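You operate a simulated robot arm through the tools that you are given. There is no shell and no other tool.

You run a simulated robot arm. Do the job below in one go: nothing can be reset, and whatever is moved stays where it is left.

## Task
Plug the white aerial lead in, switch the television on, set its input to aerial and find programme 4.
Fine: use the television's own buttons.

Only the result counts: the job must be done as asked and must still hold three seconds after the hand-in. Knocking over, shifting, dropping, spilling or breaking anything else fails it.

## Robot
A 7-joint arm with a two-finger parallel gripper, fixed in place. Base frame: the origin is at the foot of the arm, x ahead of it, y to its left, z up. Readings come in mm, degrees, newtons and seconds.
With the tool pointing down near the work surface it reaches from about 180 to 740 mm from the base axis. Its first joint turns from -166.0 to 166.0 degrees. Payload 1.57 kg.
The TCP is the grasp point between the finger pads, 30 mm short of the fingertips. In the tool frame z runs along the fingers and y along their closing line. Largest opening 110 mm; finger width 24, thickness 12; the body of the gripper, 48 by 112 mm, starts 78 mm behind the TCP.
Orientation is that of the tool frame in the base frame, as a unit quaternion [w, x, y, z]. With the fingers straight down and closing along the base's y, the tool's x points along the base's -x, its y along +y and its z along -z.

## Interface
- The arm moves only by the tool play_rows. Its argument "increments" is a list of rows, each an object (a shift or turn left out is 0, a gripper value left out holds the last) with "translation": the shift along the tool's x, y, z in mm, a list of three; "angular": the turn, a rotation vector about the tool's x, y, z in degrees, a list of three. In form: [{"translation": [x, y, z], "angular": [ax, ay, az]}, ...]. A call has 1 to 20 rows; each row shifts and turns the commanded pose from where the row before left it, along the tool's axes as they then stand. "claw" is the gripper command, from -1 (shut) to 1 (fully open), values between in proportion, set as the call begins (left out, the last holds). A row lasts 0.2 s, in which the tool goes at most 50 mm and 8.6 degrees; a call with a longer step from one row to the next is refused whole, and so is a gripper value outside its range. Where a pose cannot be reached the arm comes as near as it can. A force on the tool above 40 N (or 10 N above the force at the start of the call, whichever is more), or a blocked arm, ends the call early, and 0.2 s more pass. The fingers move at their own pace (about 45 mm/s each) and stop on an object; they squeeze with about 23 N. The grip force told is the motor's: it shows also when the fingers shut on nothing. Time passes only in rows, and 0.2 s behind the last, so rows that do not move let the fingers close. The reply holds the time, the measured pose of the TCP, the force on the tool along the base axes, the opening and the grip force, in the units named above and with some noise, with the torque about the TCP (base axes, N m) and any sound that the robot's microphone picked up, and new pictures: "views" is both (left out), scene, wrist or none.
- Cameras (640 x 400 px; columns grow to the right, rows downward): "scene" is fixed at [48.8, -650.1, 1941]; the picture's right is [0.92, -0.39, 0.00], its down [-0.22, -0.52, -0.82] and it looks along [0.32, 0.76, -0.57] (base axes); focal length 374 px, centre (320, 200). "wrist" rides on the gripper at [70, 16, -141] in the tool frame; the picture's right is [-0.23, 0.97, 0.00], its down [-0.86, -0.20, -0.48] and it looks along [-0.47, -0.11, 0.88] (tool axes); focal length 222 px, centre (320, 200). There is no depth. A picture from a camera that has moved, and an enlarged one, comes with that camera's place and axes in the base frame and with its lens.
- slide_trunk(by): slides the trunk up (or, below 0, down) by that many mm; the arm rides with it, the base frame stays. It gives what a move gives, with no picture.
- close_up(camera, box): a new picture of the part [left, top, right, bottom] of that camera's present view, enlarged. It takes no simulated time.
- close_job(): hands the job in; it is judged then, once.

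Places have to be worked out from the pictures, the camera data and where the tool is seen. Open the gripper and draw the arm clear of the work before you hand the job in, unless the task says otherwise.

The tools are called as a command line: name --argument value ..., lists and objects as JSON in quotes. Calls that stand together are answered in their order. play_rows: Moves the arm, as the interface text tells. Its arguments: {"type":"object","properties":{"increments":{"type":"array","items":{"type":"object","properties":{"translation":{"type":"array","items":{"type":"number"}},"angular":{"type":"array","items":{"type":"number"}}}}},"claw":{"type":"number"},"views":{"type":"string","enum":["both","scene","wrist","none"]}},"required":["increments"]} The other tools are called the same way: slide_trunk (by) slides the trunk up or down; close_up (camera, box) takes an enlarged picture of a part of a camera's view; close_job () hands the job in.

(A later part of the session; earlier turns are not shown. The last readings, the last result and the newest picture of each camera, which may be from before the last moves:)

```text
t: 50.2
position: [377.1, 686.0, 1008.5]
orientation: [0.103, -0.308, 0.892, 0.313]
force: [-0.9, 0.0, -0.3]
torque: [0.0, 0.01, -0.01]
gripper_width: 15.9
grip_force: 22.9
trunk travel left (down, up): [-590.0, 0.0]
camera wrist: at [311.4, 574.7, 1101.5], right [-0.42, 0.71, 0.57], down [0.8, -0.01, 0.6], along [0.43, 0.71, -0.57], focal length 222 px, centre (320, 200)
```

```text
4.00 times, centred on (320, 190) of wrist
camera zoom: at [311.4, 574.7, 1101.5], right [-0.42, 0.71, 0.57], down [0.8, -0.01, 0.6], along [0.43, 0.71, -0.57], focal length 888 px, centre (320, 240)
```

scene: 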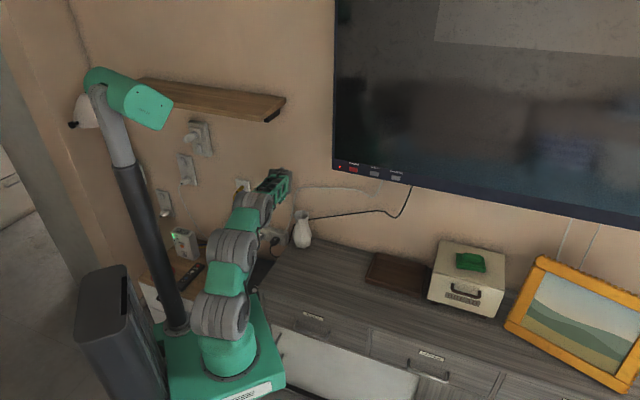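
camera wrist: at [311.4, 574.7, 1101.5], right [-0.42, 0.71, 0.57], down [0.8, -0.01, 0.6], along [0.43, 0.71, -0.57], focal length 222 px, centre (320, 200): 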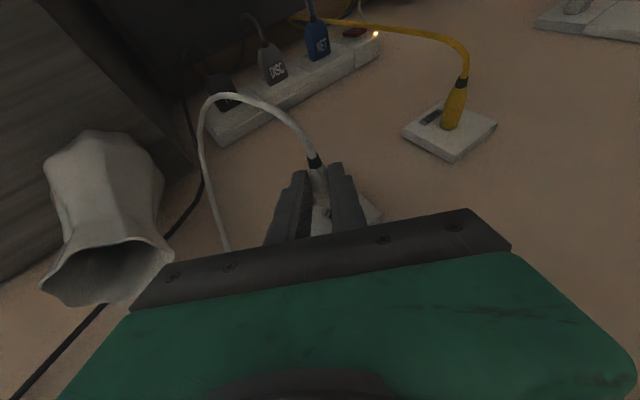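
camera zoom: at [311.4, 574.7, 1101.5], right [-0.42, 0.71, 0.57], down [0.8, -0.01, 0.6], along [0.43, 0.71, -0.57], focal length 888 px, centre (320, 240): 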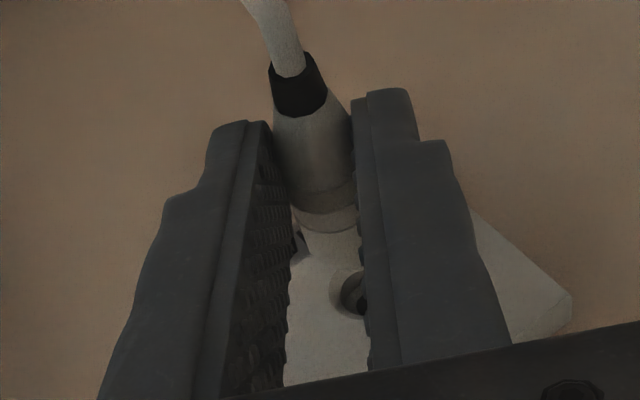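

Hole and plug axis agree within about a millimetre in the wrist view, and the nose is about 16 mm from the plate. I advance slowly 12 mm and watch the force.

play_rows --increments '[{"translation": [-3.6, 0, 1.7]}, {"translation": [-3.6, 0, 1.7]}, {"translation": [-3.6, 0, 1.7]}, {"translation": [0, 0, 0]}]' --views "wrist"

close_up --camera "wrist" --box '[285, 160, 355, 230]'

```text
t: 51.2
position: [385.5, 693.7, 1007.8]
orientation: [0.103, -0.308, 0.892, 0.313]
force: [-0.2, -0.1, -0.7]
torque: [0.02, -0.02, -0.03]
gripper_width: 15.8
grip_force: 22.9
trunk travel left (down, up): [-590.0, 0.0]
camera wrist: at [319.7, 582.7, 1101.0], right [-0.42, 0.71, 0.57], down [0.8, -0.01, 0.6], along [0.43, 0.71, -0.57], focal length 222 px, centre (320, 200)
```

wrist: 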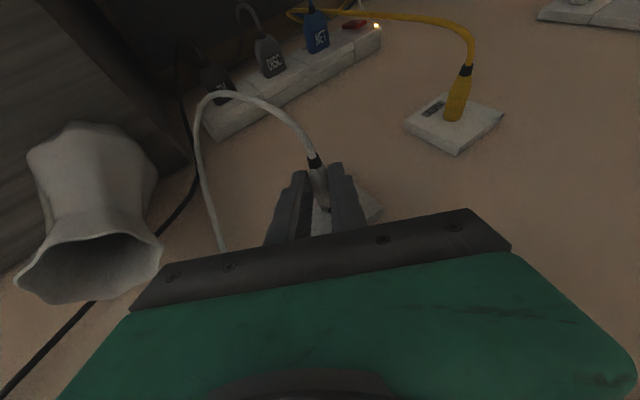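

```text
5.71 times, centred on (320, 195) of wrist
camera zoom: at [319.7, 582.7, 1101.0], right [-0.42, 0.71, 0.57], down [0.8, -0.01, 0.6], along [0.43, 0.71, -0.57], focal length 1269 px, centre (320, 229)
```

zoom: 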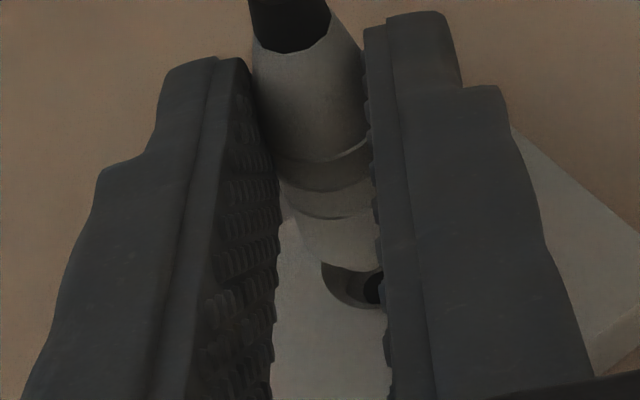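

Alignment matches my prediction almost exactly. I push on slowly so the nose enters the socket.

play_rows --increments '[{"translation": [-1.8, 0, 0.86]}, {"translation": [-1.8, 0, 0.86]}, {"translation": [-1.8, 0, 0.86]}, {"translation": [-1.8, 0, 0.86]}, {"translation": [0, 0, 0]}]' --views "wrist"

close_up --camera "wrist" --box '[285, 160, 355, 230]'

```text
t: 52.4
position: [390.2, 698.8, 1007.5]
orientation: [0.104, -0.308, 0.892, 0.314]
force: [0.7, 0.6, 0.1]
torque: [0.04, -0.03, 0.0]
gripper_width: 15.8
grip_force: 23.3
trunk travel left (down, up): [-590.0, 0.0]
camera wrist: at [325.2, 588.5, 1100.9], right [-0.42, 0.71, 0.57], down [0.8, -0.01, 0.6], along [0.43, 0.71, -0.57], focal length 222 px, centre (320, 200)
```

wrist: 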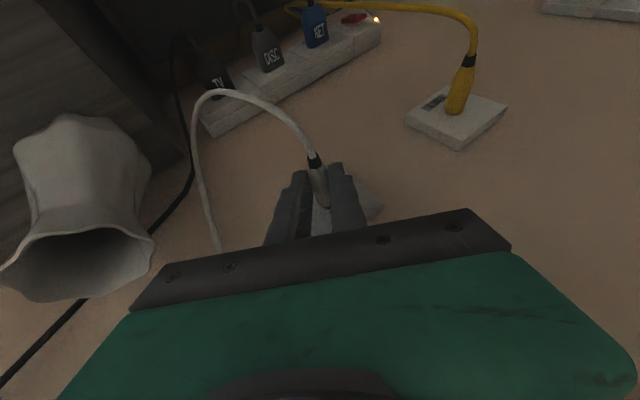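

```text
5.71 times, centred on (320, 195) of wrist
camera zoom: at [325.2, 588.5, 1100.9], right [-0.42, 0.71, 0.57], down [0.8, -0.01, 0.6], along [0.43, 0.71, -0.57], focal length 1269 px, centre (320, 229)
```

zoom: 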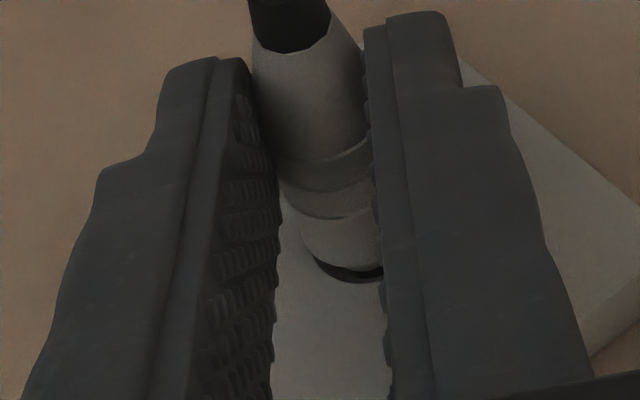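

The nose is now right at the hole mouth with no force. I keep pushing in small steps.

play_rows --increments '[{"translation": [-1.8, 0, 0.86]}, {"translation": [-1.8, 0, 0.86]}, {"translation": [-1.8, 0, 0.86]}, {"translation": [0, 0, 0]}]' --views "wrist"

close_up --camera "wrist" --box '[285, 160, 355, 230]'

```text
t: 53.4
position: [391.6, 701.5, 1009.0]
orientation: [0.102, -0.309, 0.893, 0.313]
force: [-12.1, -13.4, 4.2]
torque: [-0.25, 0.26, 0.22]
gripper_width: 15.8
grip_force: 23.3
trunk travel left (down, up): [-590.0, 0.0]
heard: snap
camera wrist: at [326.9, 590.9, 1101.9], right [-0.42, 0.71, 0.57], down [0.8, 0.0, 0.6], along [0.43, 0.71, -0.57], focal length 222 px, centre (320, 200)
```

wrist: 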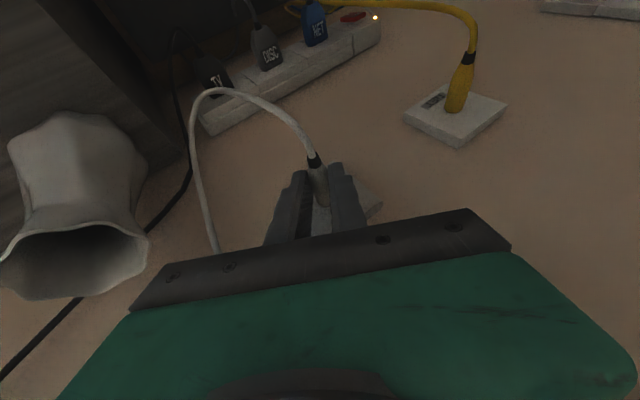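

```text
5.71 times, centred on (320, 195) of wrist
camera zoom: at [326.9, 590.9, 1101.9], right [-0.42, 0.71, 0.57], down [0.8, 0.0, 0.6], along [0.43, 0.71, -0.57], focal length 1269 px, centre (320, 229)
```

zoom: 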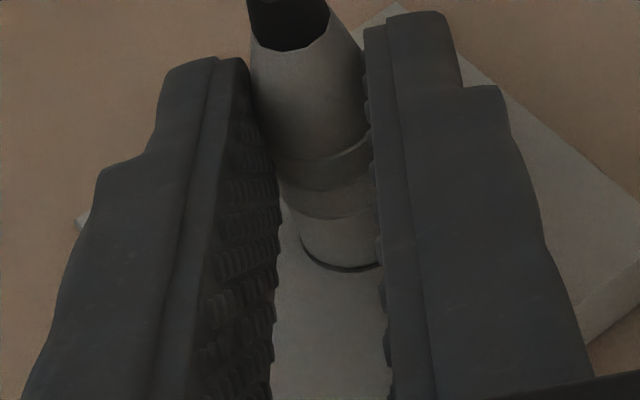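

I heard the snap and feel about 18 N of end-stop force: the plug is seated. I relax the push slightly and then open the fingers.

play_rows --increments '[{"translation": [1.8, 0, -0.86]}, {"translation": [0, 0, 0]}]' --views "none"

play_rows --increments '[{"translation": [0, 0, 0]}, {"translation": [0, 0, 0]}, {"translation": [0, 0, 0]}, {"translation": [0, 0, 0]}]' --claw -0.1 --views "wrist"

close_up --camera "wrist" --box '[270, 140, 370, 240]'

```text
t: 54.0
position: [393.1, 702.3, 1009.2]
orientation: [0.104, -0.309, 0.892, 0.314]
force: [-6.5, -5.6, 2.7]
torque: [-0.27, 0.35, 0.25]
gripper_width: 15.9
grip_force: 23.6
trunk travel left (down, up): [-590.0, 0.0]
```

```text
t: 55.0
position: [392.4, 701.5, 1008.3]
orientation: [0.103, -0.308, 0.892, 0.313]
force: [0.4, 0.1, 0.0]
torque: [0.03, 0.04, 0.02]
gripper_width: 49.5
grip_force: 0.1
trunk travel left (down, up): [-590.0, 0.0]
camera wrist: at [327.3, 591.3, 1100.7], right [-0.42, 0.71, 0.57], down [0.8, -0.01, 0.6], along [0.43, 0.71, -0.57], focal length 222 px, centre (320, 200)
```

wrist: 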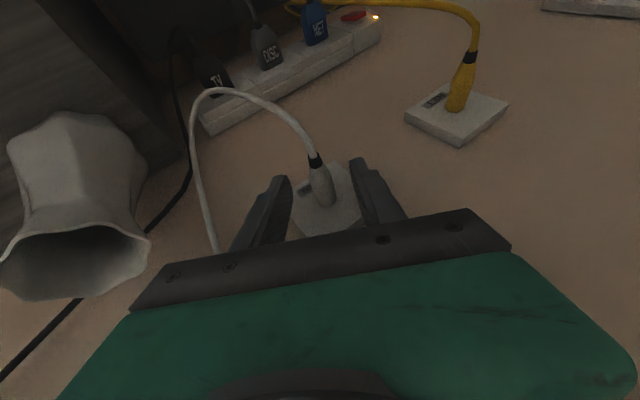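

```text
4.00 times, centred on (320, 190) of wrist
camera zoom: at [327.3, 591.3, 1100.7], right [-0.42, 0.71, 0.57], down [0.8, -0.01, 0.6], along [0.43, 0.71, -0.57], focal length 888 px, centre (320, 240)
```

zoom: 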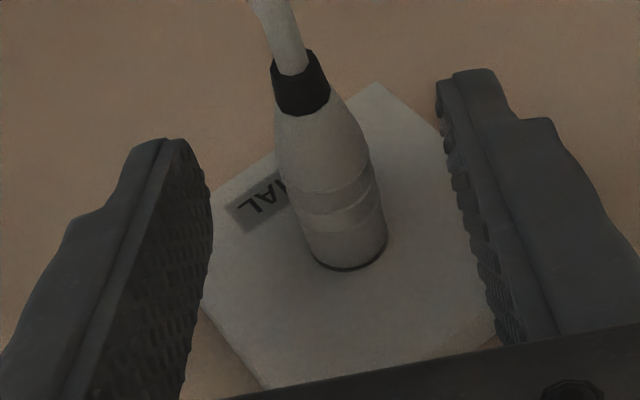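

The plug stands square in the AERIAL plate, free of the fingers. I draw the fingers off along their own direction, then back away and up to open space.

play_rows --increments '[{"translation": [0, 0, -10]}, {"translation": [0, 0, -20]}, {"translation": [0, 0, -20]}, {"translation": [0, 0, -20]}, {"translation": [11.7, 1.79, -25]}, {"translation": [11.7, 1.79, -25]}, {"translation": [11.7, 1.79, -25]}, {"translation": [11.7, 1.79, -25]}, {"translation": [11.7, 1.79, -25]}, {"translation": [11.7, 1.79, -25]}, {"translation": [11.7, 1.79, -25]}, {"translation": [11.7, 1.79, -25]}, {"translation": [0, 0, 0]}]' --views "both"

close_up --camera "scene" --box '[250, 170, 330, 240]'

```text
t: 57.8
position: [312.1, 497.2, 1192.1]
orientation: [0.103, -0.308, 0.892, 0.314]
force: [-0.4, 0.4, -0.6]
torque: [0.01, 0.04, 0.02]
gripper_width: 49.5
grip_force: 0.1
trunk travel left (down, up): [-590.0, 0.0]
camera wrist: at [247.3, 386.3, 1284.8], right [-0.42, 0.71, 0.57], down [0.8, -0.01, 0.6], along [0.43, 0.71, -0.57], focal length 222 px, centre (320, 200)
```

scene: 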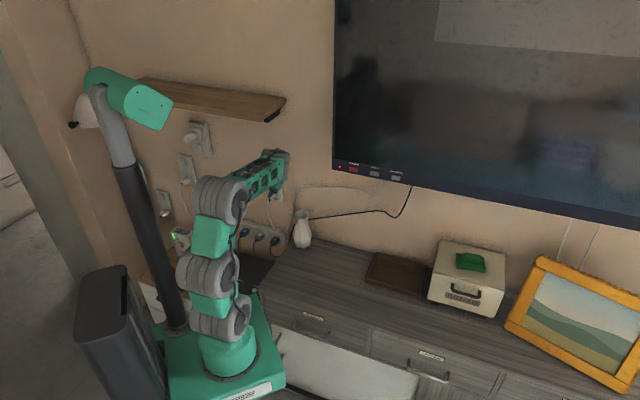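
wrist: 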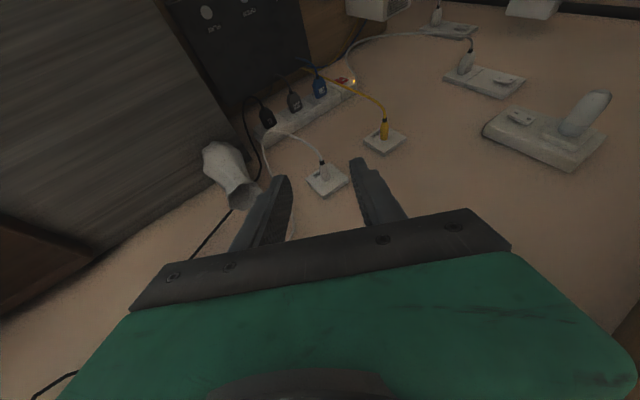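

```text
5.71 times, centred on (290, 205) of scene
camera zoom: at [48.8, -650.1, 1941.0], right [0.92, -0.39, 0.0], down [-0.22, -0.52, -0.82], along [0.32, 0.76, -0.57], focal length 2138 px, centre (491, 171)
```

zoom: 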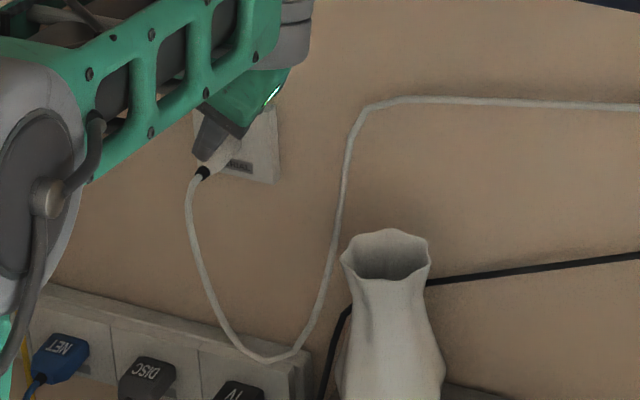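

The plug stays in the AERIAL socket. Now I close the fingers to make a poker and swing the tool up to point straight at the wall (about 64° about the tool's y axis).

play_rows --increments '[{"angular": [0, -5, 0]}, {"angular": [0, -6.6, 0]}, {"angular": [0, -6.6, 0]}, {"angular": [0, -6.6, 0]}, {"angular": [0, -6.6, 0]}, {"angular": [0, -6.6, 0]}, {"angular": [0, -6.6, 0]}, {"angular": [0, -6.6, 0]}, {"angular": [0, -6.6, 0]}, {"angular": [0, -6.6, 0]}, {"translation": [0, 0, 0]}]' --claw -1 --views "both"

```text
t: 60.2
position: [311.6, 498.3, 1191.8]
orientation: [0.564, -0.094, 0.7, 0.428]
force: [-0.1, -0.3, 0.2]
torque: [-0.03, -0.03, -0.01]
gripper_width: 0.0
grip_force: 21.7
trunk travel left (down, up): [-590.0, 0.0]
camera wrist: at [177.0, 433.2, 1139.2], right [-0.52, 0.52, 0.68], down [0.08, -0.76, 0.64], along [0.85, 0.39, 0.35], focal length 222 px, centre (320, 200)
```

scene: 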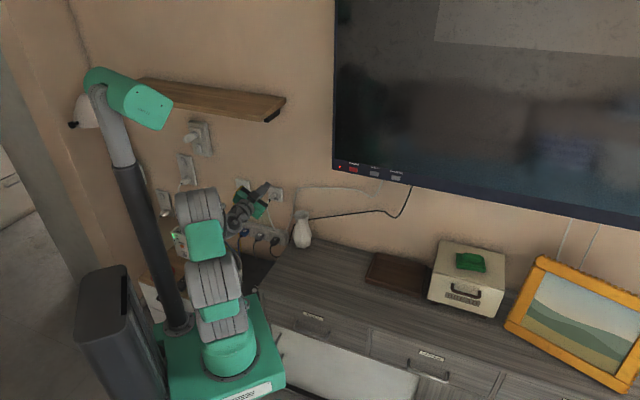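
wrist: 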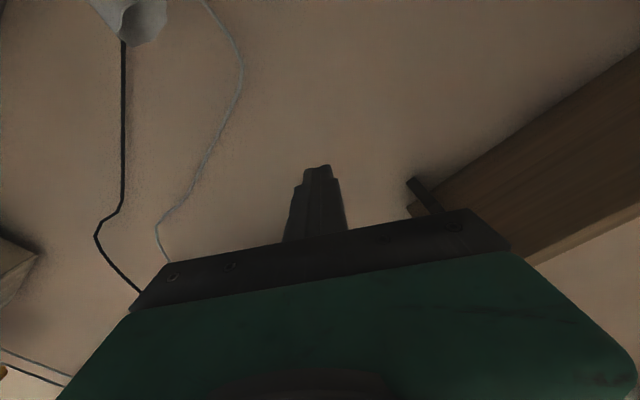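

The tool points straight at the wall with the fingers shut. I unroll the hand by 30° about its own axis and move right to stand in front of the TV's button row, still about 100 mm off the screen.

play_rows --increments '[{"angular": [0, 0, -6]}, {"angular": [0, 0, -6]}, {"angular": [0, 0, -6]}, {"angular": [0, 0, -6]}, {"angular": [0, 0, -6]}, {"translation": [-2.5, -27.7, 3]}, {"translation": [-2.5, -27.7, 3]}, {"translation": [-2.5, -27.7, 3]}, {"translation": [-2.5, -27.7, 3]}, {"translation": [-2.5, -27.7, 3]}, {"translation": [-2.5, -27.7, 3]}, {"translation": [-2.5, -27.7, 3]}, {"translation": [-2.5, -27.7, 3]}, {"translation": [-2.5, -27.7, 3]}, {"translation": [-2.5, -27.7, 3]}, {"translation": [0, 0, 0]}]' --views "both"

close_up --camera "scene" --box '[300, 120, 440, 220]'

```text
t: 63.6
position: [529.5, 323.2, 1218.7]
orientation: [0.654, -0.272, 0.652, 0.27]
force: [0.3, 0.3, 0.8]
torque: [0.01, 0.02, 0.05]
gripper_width: 0.0
grip_force: 20.6
trunk travel left (down, up): [-590.0, 0.0]
camera wrist: at [416.4, 235.0, 1149.5], right [-0.69, 0.69, 0.22], down [-0.2, -0.48, 0.86], along [0.7, 0.54, 0.47], focal length 222 px, centre (320, 200)
```

scene: 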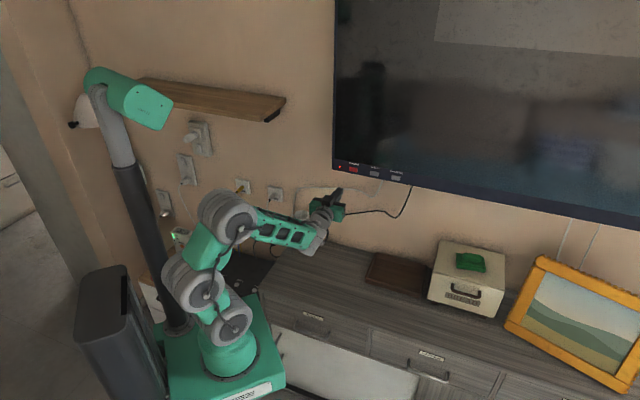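
wrist: 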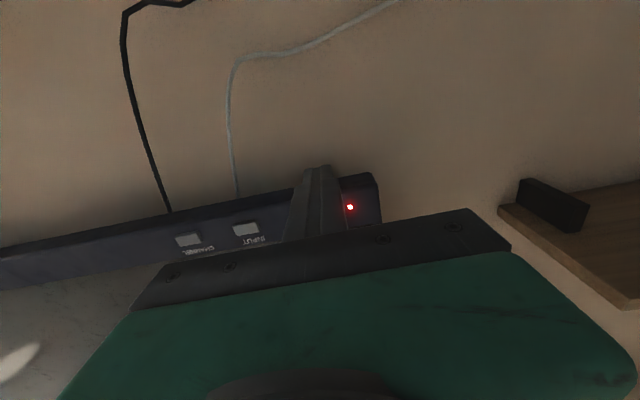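

```text
4.00 times, centred on (370, 170) of scene
camera zoom: at [48.8, -650.1, 1941.0], right [0.92, -0.39, 0.0], down [-0.22, -0.52, -0.82], along [0.32, 0.76, -0.57], focal length 1497 px, centre (120, 320)
```

zoom: 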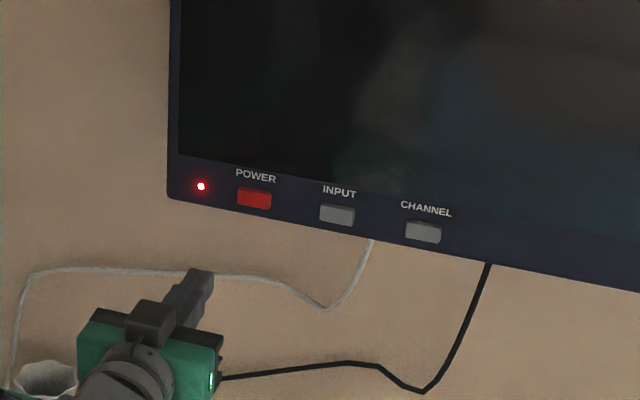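

The buttons triangulate to n≈673 with z≈1281: POWER at w≈176, INPUT at w≈250, CHANNEL at w≈325. I enlarge the wrist view to refine before moving in front of POWER.

close_up --camera "wrist" --box '[160, 160, 400, 280]'

close_up --camera "scene" --box '[335, 155, 415, 190]'

```text
2.67 times, centred on (280, 220) of wrist
camera zoom: at [416.4, 235.0, 1149.5], right [-0.69, 0.69, 0.22], down [-0.2, -0.48, 0.86], along [0.7, 0.54, 0.47], focal length 592 px, centre (427, 147)
```

zoom: 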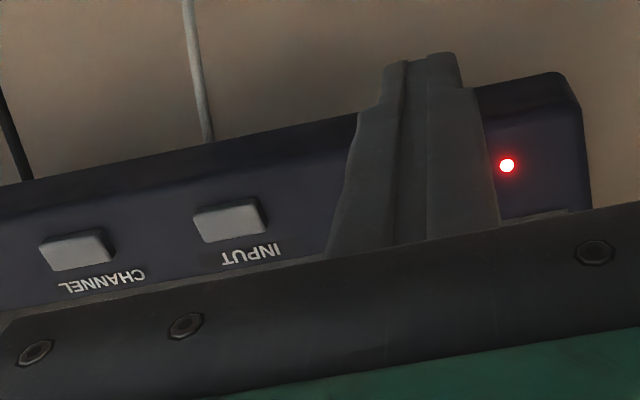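

```text
8.00 times, centred on (375, 172) of scene
camera zoom: at [48.8, -650.1, 1941.0], right [0.92, -0.39, 0.0], down [-0.22, -0.52, -0.82], along [0.32, 0.76, -0.57], focal length 2994 px, centre (-120, 420)
```

zoom: 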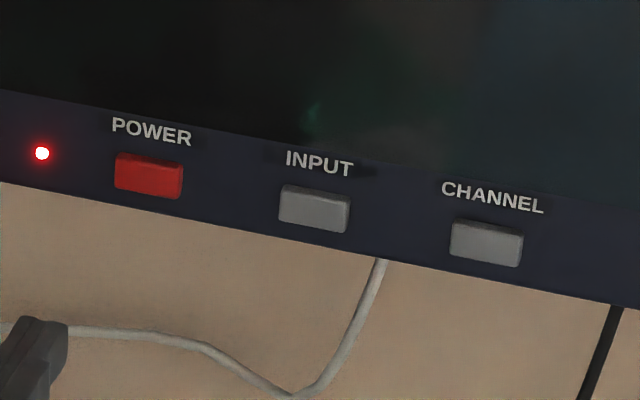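

The estimates hold (POWER about w=175, z=1281, n=675). I move in front of the POWER button, about 25 mm short of it.

play_rows --increments '[{"translation": [-15.6, -7.3, 3.75]}, {"translation": [-15.6, -7.3, 3.75]}, {"translation": [-15.6, -7.3, 3.75]}, {"translation": [-15.6, -7.3, 3.75]}, {"translation": [0, 0, 0]}]' --views "both"

close_up --camera "scene" --box '[325, 145, 405, 195]'

close_up --camera "wrist" --box '[240, 130, 400, 230]'

```text
t: 64.8
position: [560.8, 312.7, 1282.1]
orientation: [0.655, -0.272, 0.652, 0.269]
force: [0.4, -0.8, 0.1]
torque: [0.0, 0.0, -0.03]
gripper_width: 0.2
grip_force: 21.0
trunk travel left (down, up): [-590.0, 0.0]
camera wrist: at [448.3, 224.9, 1212.2], right [-0.69, 0.69, 0.22], down [-0.2, -0.48, 0.86], along [0.7, 0.54, 0.47], focal length 222 px, centre (320, 200)
```

scene: 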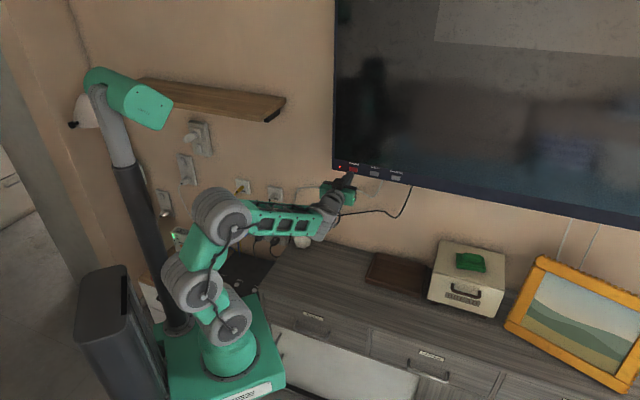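
wrist: 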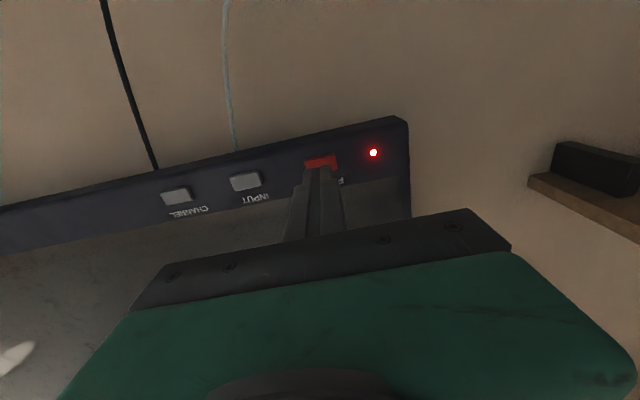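

```text
8.00 times, centred on (365, 170) of scene
camera zoom: at [48.8, -650.1, 1941.0], right [0.92, -0.39, 0.0], down [-0.22, -0.52, -0.82], along [0.32, 0.76, -0.57], focal length 2994 px, centre (-40, 440)
```

zoom: 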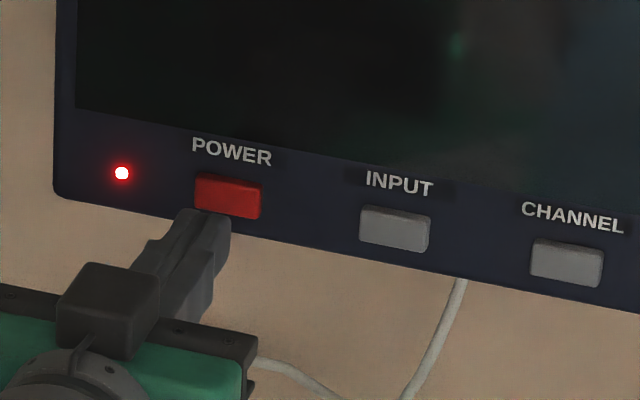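

```text
4.00 times, centred on (320, 180) of wrist
camera zoom: at [448.3, 224.9, 1212.2], right [-0.69, 0.69, 0.22], down [-0.2, -0.48, 0.86], along [0.7, 0.54, 0.47], focal length 888 px, centre (320, 280)
```

zoom: 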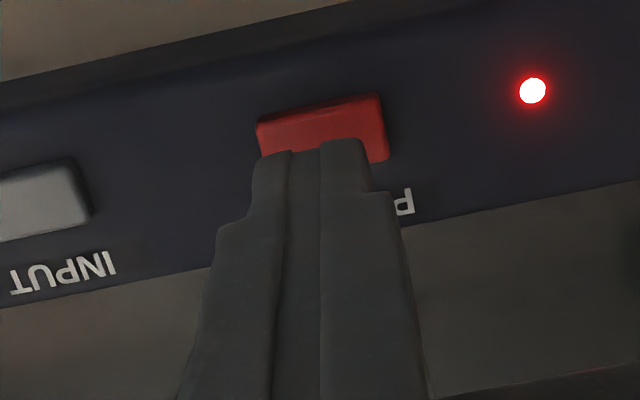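

The fingertips are centred on the red POWER button. I drop 2 mm and advance to just short of contact.

play_rows --increments '[{"translation": [2, 0, 8]}, {"translation": [0, 0, 8]}, {"translation": [0, 0, 8]}, {"translation": [0, 0, 0]}]' --views "none"

close_up --camera "wrist" --box '[240, 130, 400, 230]'

close_up --camera "scene" --box '[325, 145, 405, 195]'

```text
t: 65.8
position: [578.5, 329.6, 1278.6]
orientation: [0.655, -0.272, 0.652, 0.269]
force: [-0.2, -0.5, 0.1]
torque: [0.0, -0.01, -0.04]
gripper_width: 0.0
grip_force: 21.3
trunk travel left (down, up): [-590.0, 0.0]
```

```text
4.00 times, centred on (320, 180) of wrist
camera zoom: at [465.1, 242.5, 1209.2], right [-0.69, 0.69, 0.22], down [-0.2, -0.48, 0.86], along [0.7, 0.54, 0.47], focal length 888 px, centre (320, 280)
```

zoom: 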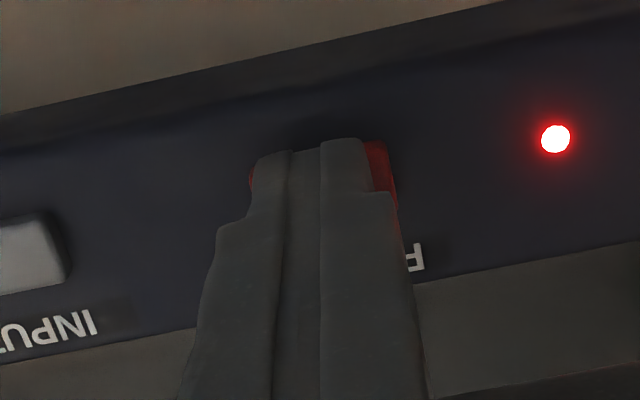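

```text
8.00 times, centred on (365, 170) of scene
camera zoom: at [48.8, -650.1, 1941.0], right [0.92, -0.39, 0.0], down [-0.22, -0.52, -0.82], along [0.32, 0.76, -0.57], focal length 2994 px, centre (-40, 440)
```

zoom: 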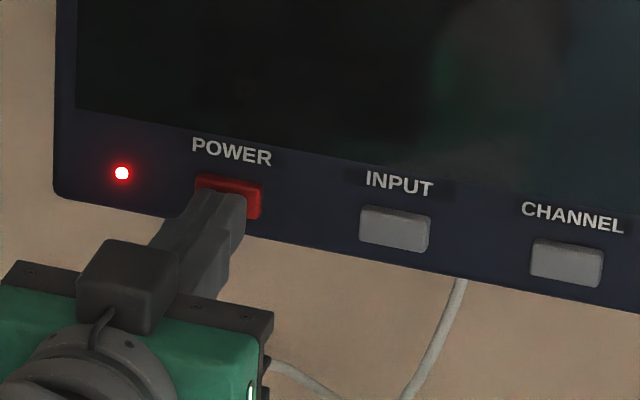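

Centred on POWER with the tip about 5 mm off it. I press gently in 2 mm steps and listen.

play_rows --increments '[{"translation": [0, 0, 2]}, {"translation": [0, 0, 2]}, {"translation": [0, 0, 2]}, {"translation": [0, 0, 2]}]' --views "scene"

```text
t: 66.8
position: [583.5, 335.9, 1279.0]
orientation: [0.655, -0.271, 0.652, 0.268]
force: [-3.1, -1.7, -1.5]
torque: [-0.01, 0.01, 0.03]
gripper_width: 0.2
grip_force: 21.4
trunk travel left (down, up): [-590.0, 0.0]
heard: click
```

scene: 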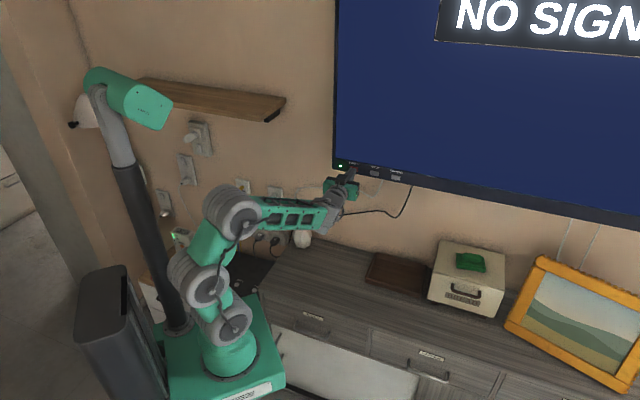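

A click, and the TV is on showing "NO SIGNAL". I release the button by backing off 20 mm and look at the screen closely.

play_rows --increments '[{"translation": [0, 0, -10]}, {"translation": [0, 0, -12]}, {"translation": [0, 0, 0]}]' --views "none"

close_up --camera "scene" --box '[330, 0, 640, 200]'

```text
t: 67.6
position: [567.8, 319.5, 1278.3]
orientation: [0.654, -0.272, 0.652, 0.269]
force: [0.5, -0.2, -0.4]
torque: [-0.02, -0.01, 0.01]
gripper_width: 0.0
grip_force: 21.7
trunk travel left (down, up): [-590.0, 0.0]
```

```text
2.00 times, centred on (485, 100) of scene
camera zoom: at [48.8, -650.1, 1941.0], right [0.92, -0.39, 0.0], down [-0.22, -0.52, -0.82], along [0.32, 0.76, -0.57], focal length 748 px, centre (-10, 400)
```

zoom: 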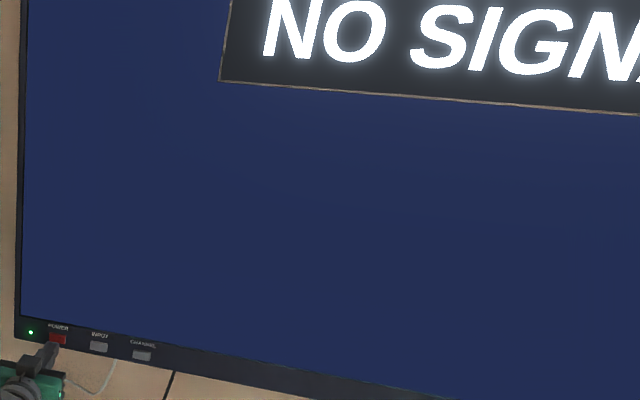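

The TV is on (green lamp). I shift 74 mm right to stand in front of INPUT.

play_rows --increments '[{"translation": [-0.5, -18.5, 0]}, {"translation": [-0.5, -18.5, 0]}, {"translation": [0, -18.5, 0]}, {"translation": [0, -18.5, 0]}, {"translation": [0, 0, 8]}, {"translation": [0, 0, 0]}]' --views "both"

close_up --camera "wrist" --box '[240, 130, 400, 230]'

close_up --camera "scene" --box '[325, 145, 405, 195]'

```text
t: 69.0
position: [625.9, 272.3, 1280.6]
orientation: [0.655, -0.271, 0.652, 0.269]
force: [-0.6, -0.1, 0.0]
torque: [-0.01, 0.01, 0.0]
gripper_width: 0.1
grip_force: 20.9
trunk travel left (down, up): [-590.0, 0.0]
camera wrist: at [512.7, 185.4, 1211.2], right [-0.69, 0.69, 0.22], down [-0.2, -0.48, 0.86], along [0.7, 0.54, 0.47], focal length 222 px, centre (320, 200)
```

scene: 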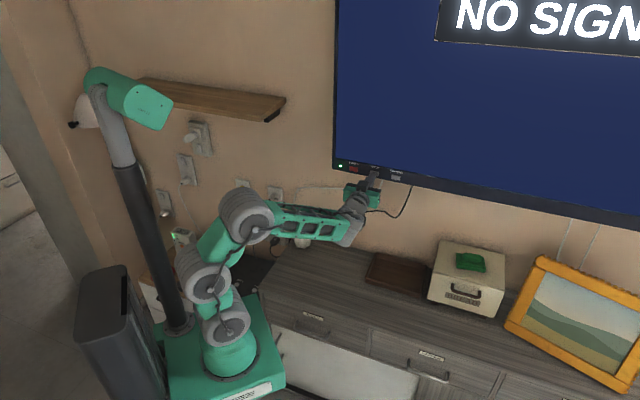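
wrist: 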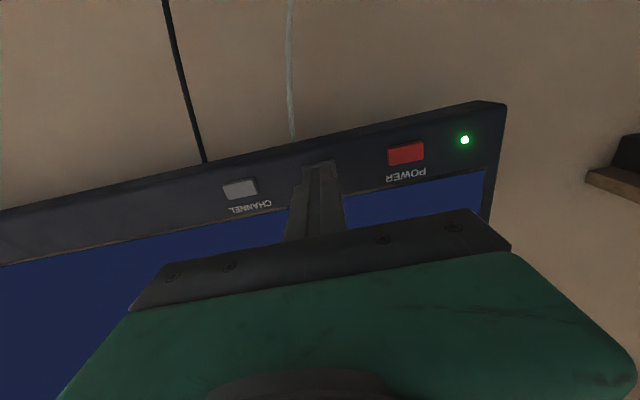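

```text
4.00 times, centred on (320, 180) of wrist
camera zoom: at [512.7, 185.4, 1211.2], right [-0.69, 0.69, 0.22], down [-0.2, -0.48, 0.86], along [0.7, 0.54, 0.47], focal length 888 px, centre (320, 280)
```

zoom: 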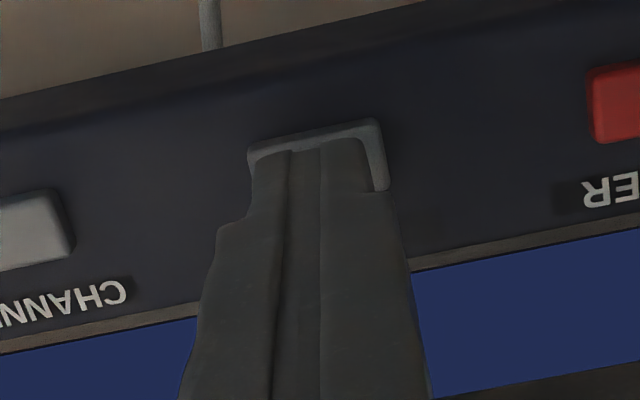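

```text
8.00 times, centred on (365, 170) of scene
camera zoom: at [48.8, -650.1, 1941.0], right [0.92, -0.39, 0.0], down [-0.22, -0.52, -0.82], along [0.32, 0.76, -0.57], focal length 2994 px, centre (-40, 440)
```

zoom: 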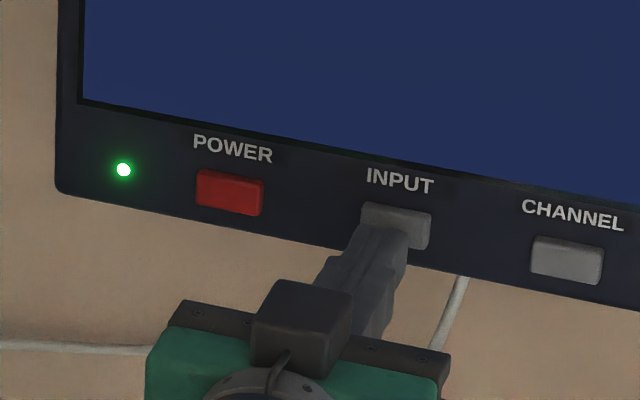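

I compare the TV's bezel with the very first enlarged picture, using the same box, to be sure the set has not shifted.

close_up --camera "scene" --box '[320, 140, 440, 215]'

close_up --camera "scene" --box '[325, 145, 405, 195]'

```text
5.33 times, centred on (380, 178) of scene
camera zoom: at [48.8, -650.1, 1941.0], right [0.92, -0.39, 0.0], down [-0.22, -0.52, -0.82], along [0.32, 0.76, -0.57], focal length 1996 px, centre (0, 320)
```

zoom: 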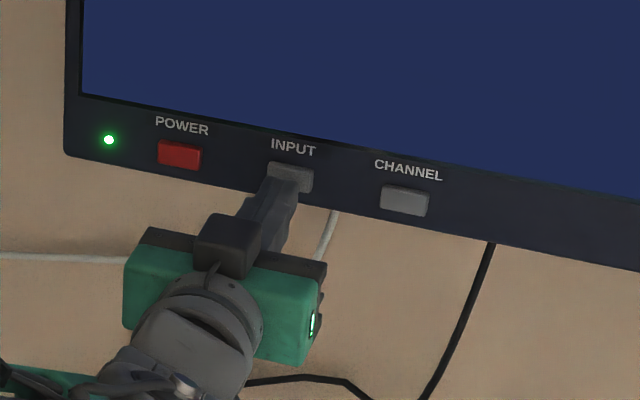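

```text
8.00 times, centred on (365, 170) of scene
camera zoom: at [48.8, -650.1, 1941.0], right [0.92, -0.39, 0.0], down [-0.22, -0.52, -0.82], along [0.32, 0.76, -0.57], focal length 2994 px, centre (-40, 440)
```

zoom: 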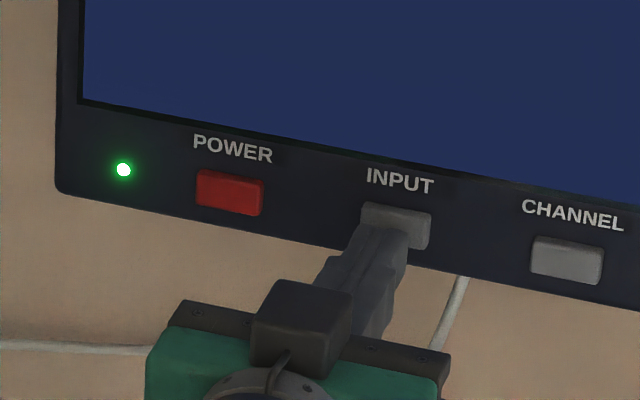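

The left end of the TV moved very slightly (about 0.7° of swivel on its mount) from the press, so I will press more gently. I approach INPUT to just short of contact.

play_rows --increments '[{"translation": [0, 0, 4]}, {"translation": [0, 0, 4]}, {"translation": [0, 0, 0]}]' --views "none"

play_rows --increments '[{"translation": [0, 0, 1]}, {"translation": [0, 0, 1]}]' --views "none"

```text
t: 69.8
position: [631.5, 279.1, 1280.8]
orientation: [0.655, -0.271, 0.653, 0.268]
force: [0.5, -0.9, 0.0]
torque: [-0.03, 0.0, -0.01]
gripper_width: 0.2
grip_force: 21.7
trunk travel left (down, up): [-590.0, 0.0]
```

```text
t: 70.4
position: [632.5, 280.9, 1280.2]
orientation: [0.655, -0.272, 0.652, 0.268]
force: [0.1, 0.8, 0.4]
torque: [-0.03, -0.01, -0.02]
gripper_width: 0.0
grip_force: 21.2
trunk travel left (down, up): [-590.0, 0.0]
```

No contact yet. I continue in 1 mm steps, looking for the first force or click.

play_rows --increments '[{"translation": [0, 0, 1]}]' --views "none"

play_rows --increments '[{"translation": [0, 0, 1]}]' --views "none"

play_rows --increments '[{"translation": [0, 0, 1]}]' --views "none"

```text
t: 70.8
position: [633.9, 281.0, 1279.5]
orientation: [0.655, -0.271, 0.653, 0.268]
force: [0.6, -0.4, 0.6]
torque: [0.0, -0.01, -0.04]
gripper_width: 0.1
grip_force: 20.7
trunk travel left (down, up): [-590.0, 0.0]
```

```text
t: 71.2
position: [634.3, 281.9, 1278.8]
orientation: [0.655, -0.271, 0.652, 0.268]
force: [-1.0, -1.0, -0.3]
torque: [-0.03, 0.01, -0.01]
gripper_width: 0.0
grip_force: 21.6
trunk travel left (down, up): [-590.0, 0.0]
```

```text
t: 71.6
position: [635.2, 283.8, 1279.6]
orientation: [0.654, -0.272, 0.652, 0.269]
force: [-1.3, -1.2, -0.6]
torque: [0.01, 0.03, 0.01]
gripper_width: 0.1
grip_force: 21.5
trunk travel left (down, up): [-590.0, 0.0]
heard: click
```

Click on INPUT at about 2 N. I back off at once and look at the screen and bezel.

play_rows --increments '[{"translation": [0, 0, -8]}, {"translation": [0, 0, -8]}, {"translation": [0, 0, 0]}]' --views "both"

close_up --camera "scene" --box '[320, 140, 440, 215]'

close_up --camera "scene" --box '[330, 0, 640, 200]'

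```text
t: 72.4
position: [623.5, 269.8, 1279.3]
orientation: [0.655, -0.271, 0.652, 0.268]
force: [0.0, 0.3, -0.2]
torque: [0.01, 0.0, -0.01]
gripper_width: 0.0
grip_force: 21.7
trunk travel left (down, up): [-590.0, 0.0]
camera wrist: at [511.0, 183.5, 1210.5], right [-0.69, 0.69, 0.22], down [-0.2, -0.48, 0.86], along [0.7, 0.54, 0.47], focal length 222 px, centre (320, 200)
```

scene: 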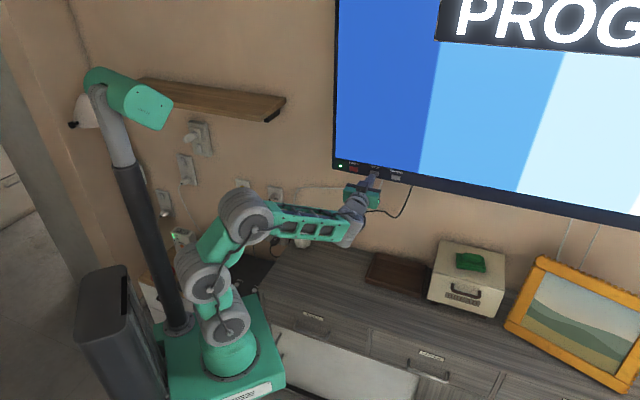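
wrist: 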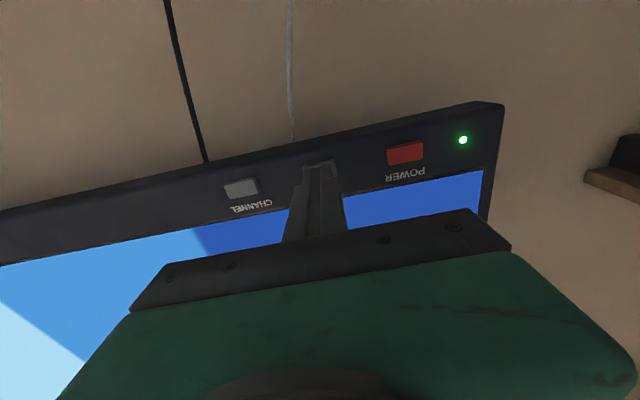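

```text
5.33 times, centred on (380, 178) of scene
camera zoom: at [48.8, -650.1, 1941.0], right [0.92, -0.39, 0.0], down [-0.22, -0.52, -0.82], along [0.32, 0.76, -0.57], focal length 1996 px, centre (0, 320)
```

zoom: 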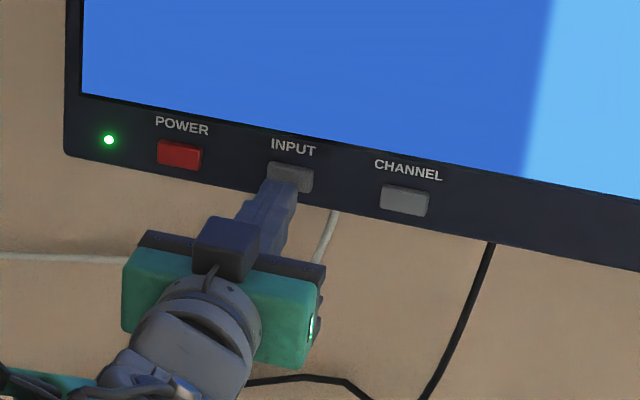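

```text
2.00 times, centred on (485, 100) of scene
camera zoom: at [48.8, -650.1, 1941.0], right [0.92, -0.39, 0.0], down [-0.22, -0.52, -0.82], along [0.32, 0.76, -0.57], focal length 748 px, centre (-10, 400)
```

zoom: 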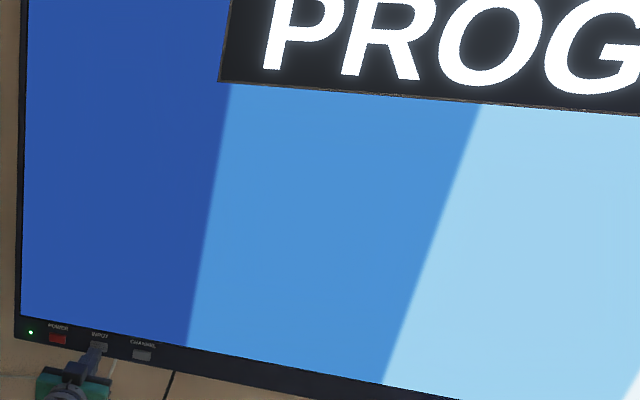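

The INPUT press brought up a programme display ("PROG…"), so the input is aerial now, and the bezel has not moved further. The programme number lies outside the scene camera's view, so I back away and turn the hand to let the wrist camera look up at the screen.

play_rows --increments '[{"translation": [0, 0, -20]}, {"translation": [-12, 0, -25]}, {"translation": [-18, 0, -25]}, {"translation": [-18, 0, -25]}, {"translation": [-18, 0, -25]}, {"translation": [-18, 0, -25]}, {"translation": [-16, 0, 0]}, {"angular": [7, 0, 0]}, {"angular": [7, 0, 0]}, {"angular": [7, 0, 0]}, {"angular": [7, 0, 0]}, {"angular": [7, 0, 0]}, {"translation": [0, 0, 0]}]' --views "both"

```text
t: 75.2
position: [521.5, 169.3, 1378.7]
orientation: [0.706, -0.062, 0.703, 0.061]
force: [-0.1, -0.2, 0.2]
torque: [0.03, 0.03, 0.0]
gripper_width: 0.1
grip_force: 21.7
trunk travel left (down, up): [-590.0, 0.0]
camera wrist: at [377.6, 161.6, 1310.1], right [-0.17, 0.96, 0.22], down [-0.44, -0.28, 0.85], along [0.88, 0.05, 0.47], focal length 222 px, centre (320, 200)
```

scene: 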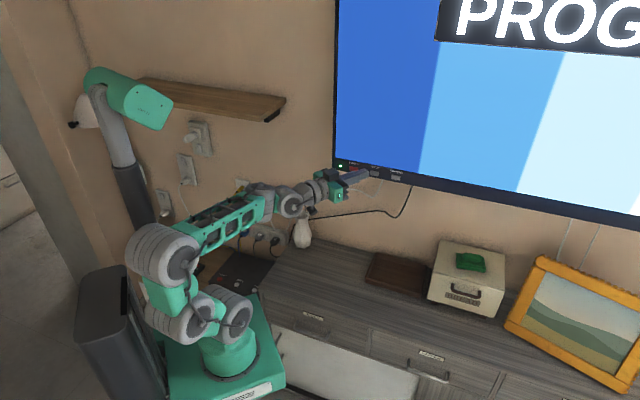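
wrist: 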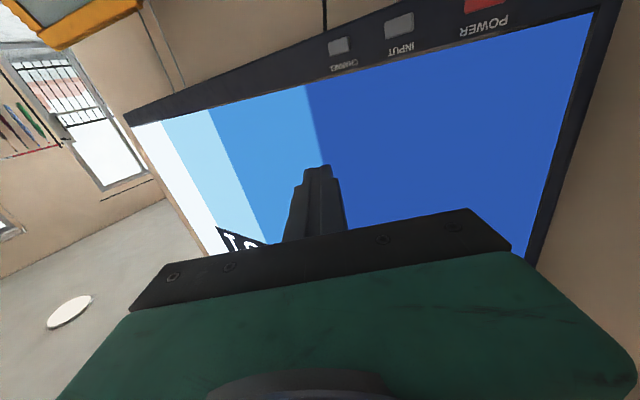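

The end of the caption is just visible, upside down, near (240, 240). I enlarge it.

close_up --camera "wrist" --box '[190, 210, 290, 270]'

```text
6.40 times, centred on (240, 240) of wrist
camera zoom: at [377.6, 161.6, 1310.1], right [-0.17, 0.96, 0.22], down [-0.44, -0.28, 0.85], along [0.88, 0.05, 0.47], focal length 1422 px, centre (832, -56)
```

zoom: 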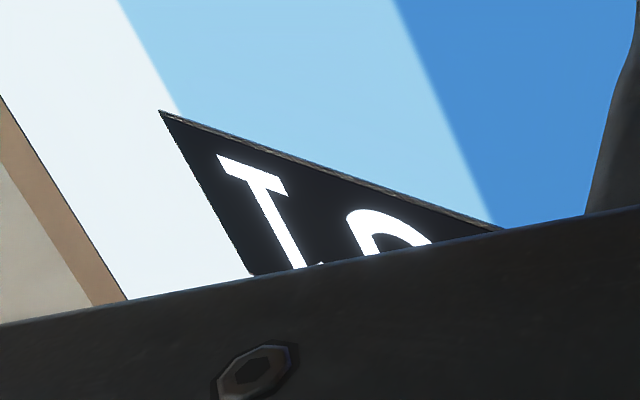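

The last character has a foot like "1", so the set shows PROG 1. I return the hand to face the wall and line up with the CHANNEL button, 20 mm short of it.

play_rows --increments '[{"angular": [-7, 0, 0]}, {"angular": [-7, 0, 0]}, {"angular": [-7, 0, 0]}, {"angular": [-7, 0, 0]}, {"angular": [-7, 0, 0]}, {"translation": [16.45, -12.7, 21]}, {"translation": [16.45, -12.7, 21]}, {"translation": [16.45, -12.7, 21]}, {"translation": [16.45, -12.7, 21]}, {"translation": [16.45, -12.7, 21]}, {"translation": [16.45, -12.5, 21]}, {"translation": [0, 0, 0]}]' --views "both"

close_up --camera "wrist" --box '[240, 130, 400, 230]'

close_up --camera "scene" --box '[320, 140, 440, 215]'

```text
t: 77.8
position: [665.3, 205.2, 1281.7]
orientation: [0.655, -0.272, 0.652, 0.268]
force: [-1.4, -0.2, -0.3]
torque: [0.0, 0.0, 0.02]
gripper_width: 0.0
grip_force: 21.2
trunk travel left (down, up): [-590.0, 0.0]
camera wrist: at [552.0, 116.9, 1211.9], right [-0.69, 0.69, 0.22], down [-0.2, -0.48, 0.86], along [0.7, 0.54, 0.47], focal length 222 px, centre (320, 200)
```

scene: 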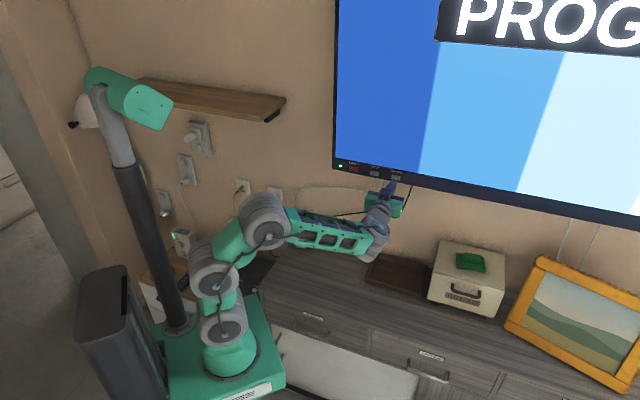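
wrist: 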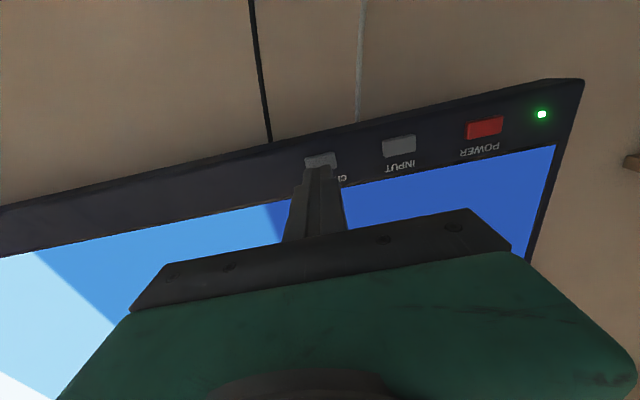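

```text
4.00 times, centred on (320, 180) of wrist
camera zoom: at [552.0, 116.9, 1211.9], right [-0.69, 0.69, 0.22], down [-0.2, -0.48, 0.86], along [0.7, 0.54, 0.47], focal length 888 px, centre (320, 280)
```

zoom: 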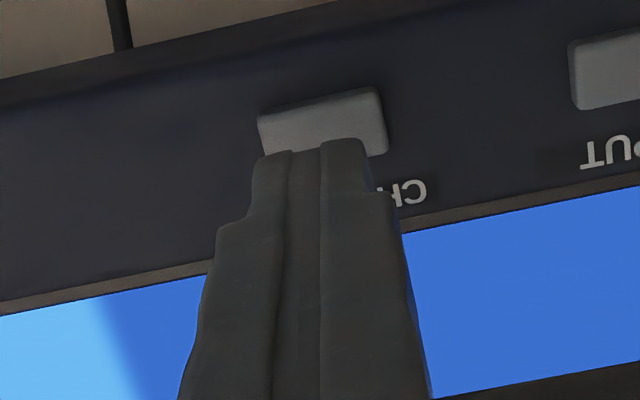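

```text
5.33 times, centred on (380, 178) of scene
camera zoom: at [48.8, -650.1, 1941.0], right [0.92, -0.39, 0.0], down [-0.22, -0.52, -0.82], along [0.32, 0.76, -0.57], focal length 1996 px, centre (0, 320)
```

zoom: 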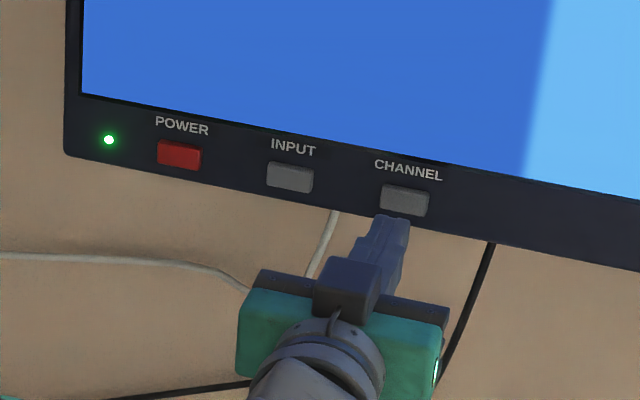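

The finger is centred on CHANNEL. I approach to just short of contact.

play_rows --increments '[{"translation": [1.5, 0, 8]}, {"translation": [0, 0, 8]}, {"translation": [0, 0, 8]}, {"translation": [0, 0, 4]}, {"translation": [0, 0, 0]}]' --views "none"

play_rows --increments '[{"translation": [0, 0, 1]}, {"translation": [0, 0, 1]}]' --views "none"

```text
t: 79.0
position: [683.4, 223.6, 1280.3]
orientation: [0.654, -0.273, 0.652, 0.27]
force: [0.7, -0.4, 0.3]
torque: [-0.01, -0.04, -0.03]
gripper_width: 0.0
grip_force: 21.4
trunk travel left (down, up): [-590.0, 0.0]
```

```text
t: 79.6
position: [685.9, 225.7, 1279.6]
orientation: [0.655, -0.271, 0.652, 0.268]
force: [-0.6, -0.6, 0.4]
torque: [0.05, 0.02, -0.03]
gripper_width: 0.0
grip_force: 20.4
trunk travel left (down, up): [-590.0, 0.0]
```

Now at n≈645 with no clear force. I go on in 1 mm steps until the click.

play_rows --increments '[{"translation": [0, 0, 1]}]' --views "none"

play_rows --increments '[{"translation": [0, 0, 1]}]' --views "none"

```text
t: 80.0
position: [684.9, 226.6, 1280.6]
orientation: [0.655, -0.272, 0.652, 0.268]
force: [-0.1, -0.1, -0.5]
torque: [-0.06, 0.02, 0.02]
gripper_width: 0.2
grip_force: 21.3
trunk travel left (down, up): [-590.0, 0.0]
```

```text
t: 80.4
position: [686.4, 227.1, 1280.7]
orientation: [0.655, -0.272, 0.652, 0.268]
force: [-0.2, 0.0, 0.1]
torque: [-0.02, 0.0, 0.02]
gripper_width: 0.1
grip_force: 20.9
trunk travel left (down, up): [-590.0, 0.0]
```

No click yet; another millimetre at a time.

play_rows --increments '[{"translation": [0, 0, 1]}]' --views "none"

play_rows --increments '[{"translation": [0, 0, 1]}]' --views "none"

```text
t: 80.8
position: [686.4, 229.1, 1280.7]
orientation: [0.655, -0.272, 0.652, 0.269]
force: [-1.1, -0.5, 0.0]
torque: [0.03, 0.0, 0.0]
gripper_width: 0.0
grip_force: 21.3
trunk travel left (down, up): [-590.0, 0.0]
```

```text
t: 81.2
position: [687.7, 226.8, 1279.5]
orientation: [0.655, -0.272, 0.652, 0.269]
force: [-0.8, -0.2, -0.3]
torque: [0.0, 0.0, -0.02]
gripper_width: 0.0
grip_force: 21.6
trunk travel left (down, up): [-590.0, 0.0]
```

Slight force begins. I continue with single millimetres.

play_rows --increments '[{"translation": [0, 0, 1]}]' --views "none"

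```text
t: 81.6
position: [688.8, 227.7, 1280.0]
orientation: [0.655, -0.272, 0.652, 0.269]
force: [-0.7, -1.8, 0.1]
torque: [0.0, 0.0, -0.02]
gripper_width: 0.1
grip_force: 21.7
trunk travel left (down, up): [-590.0, 0.0]
heard: click
```

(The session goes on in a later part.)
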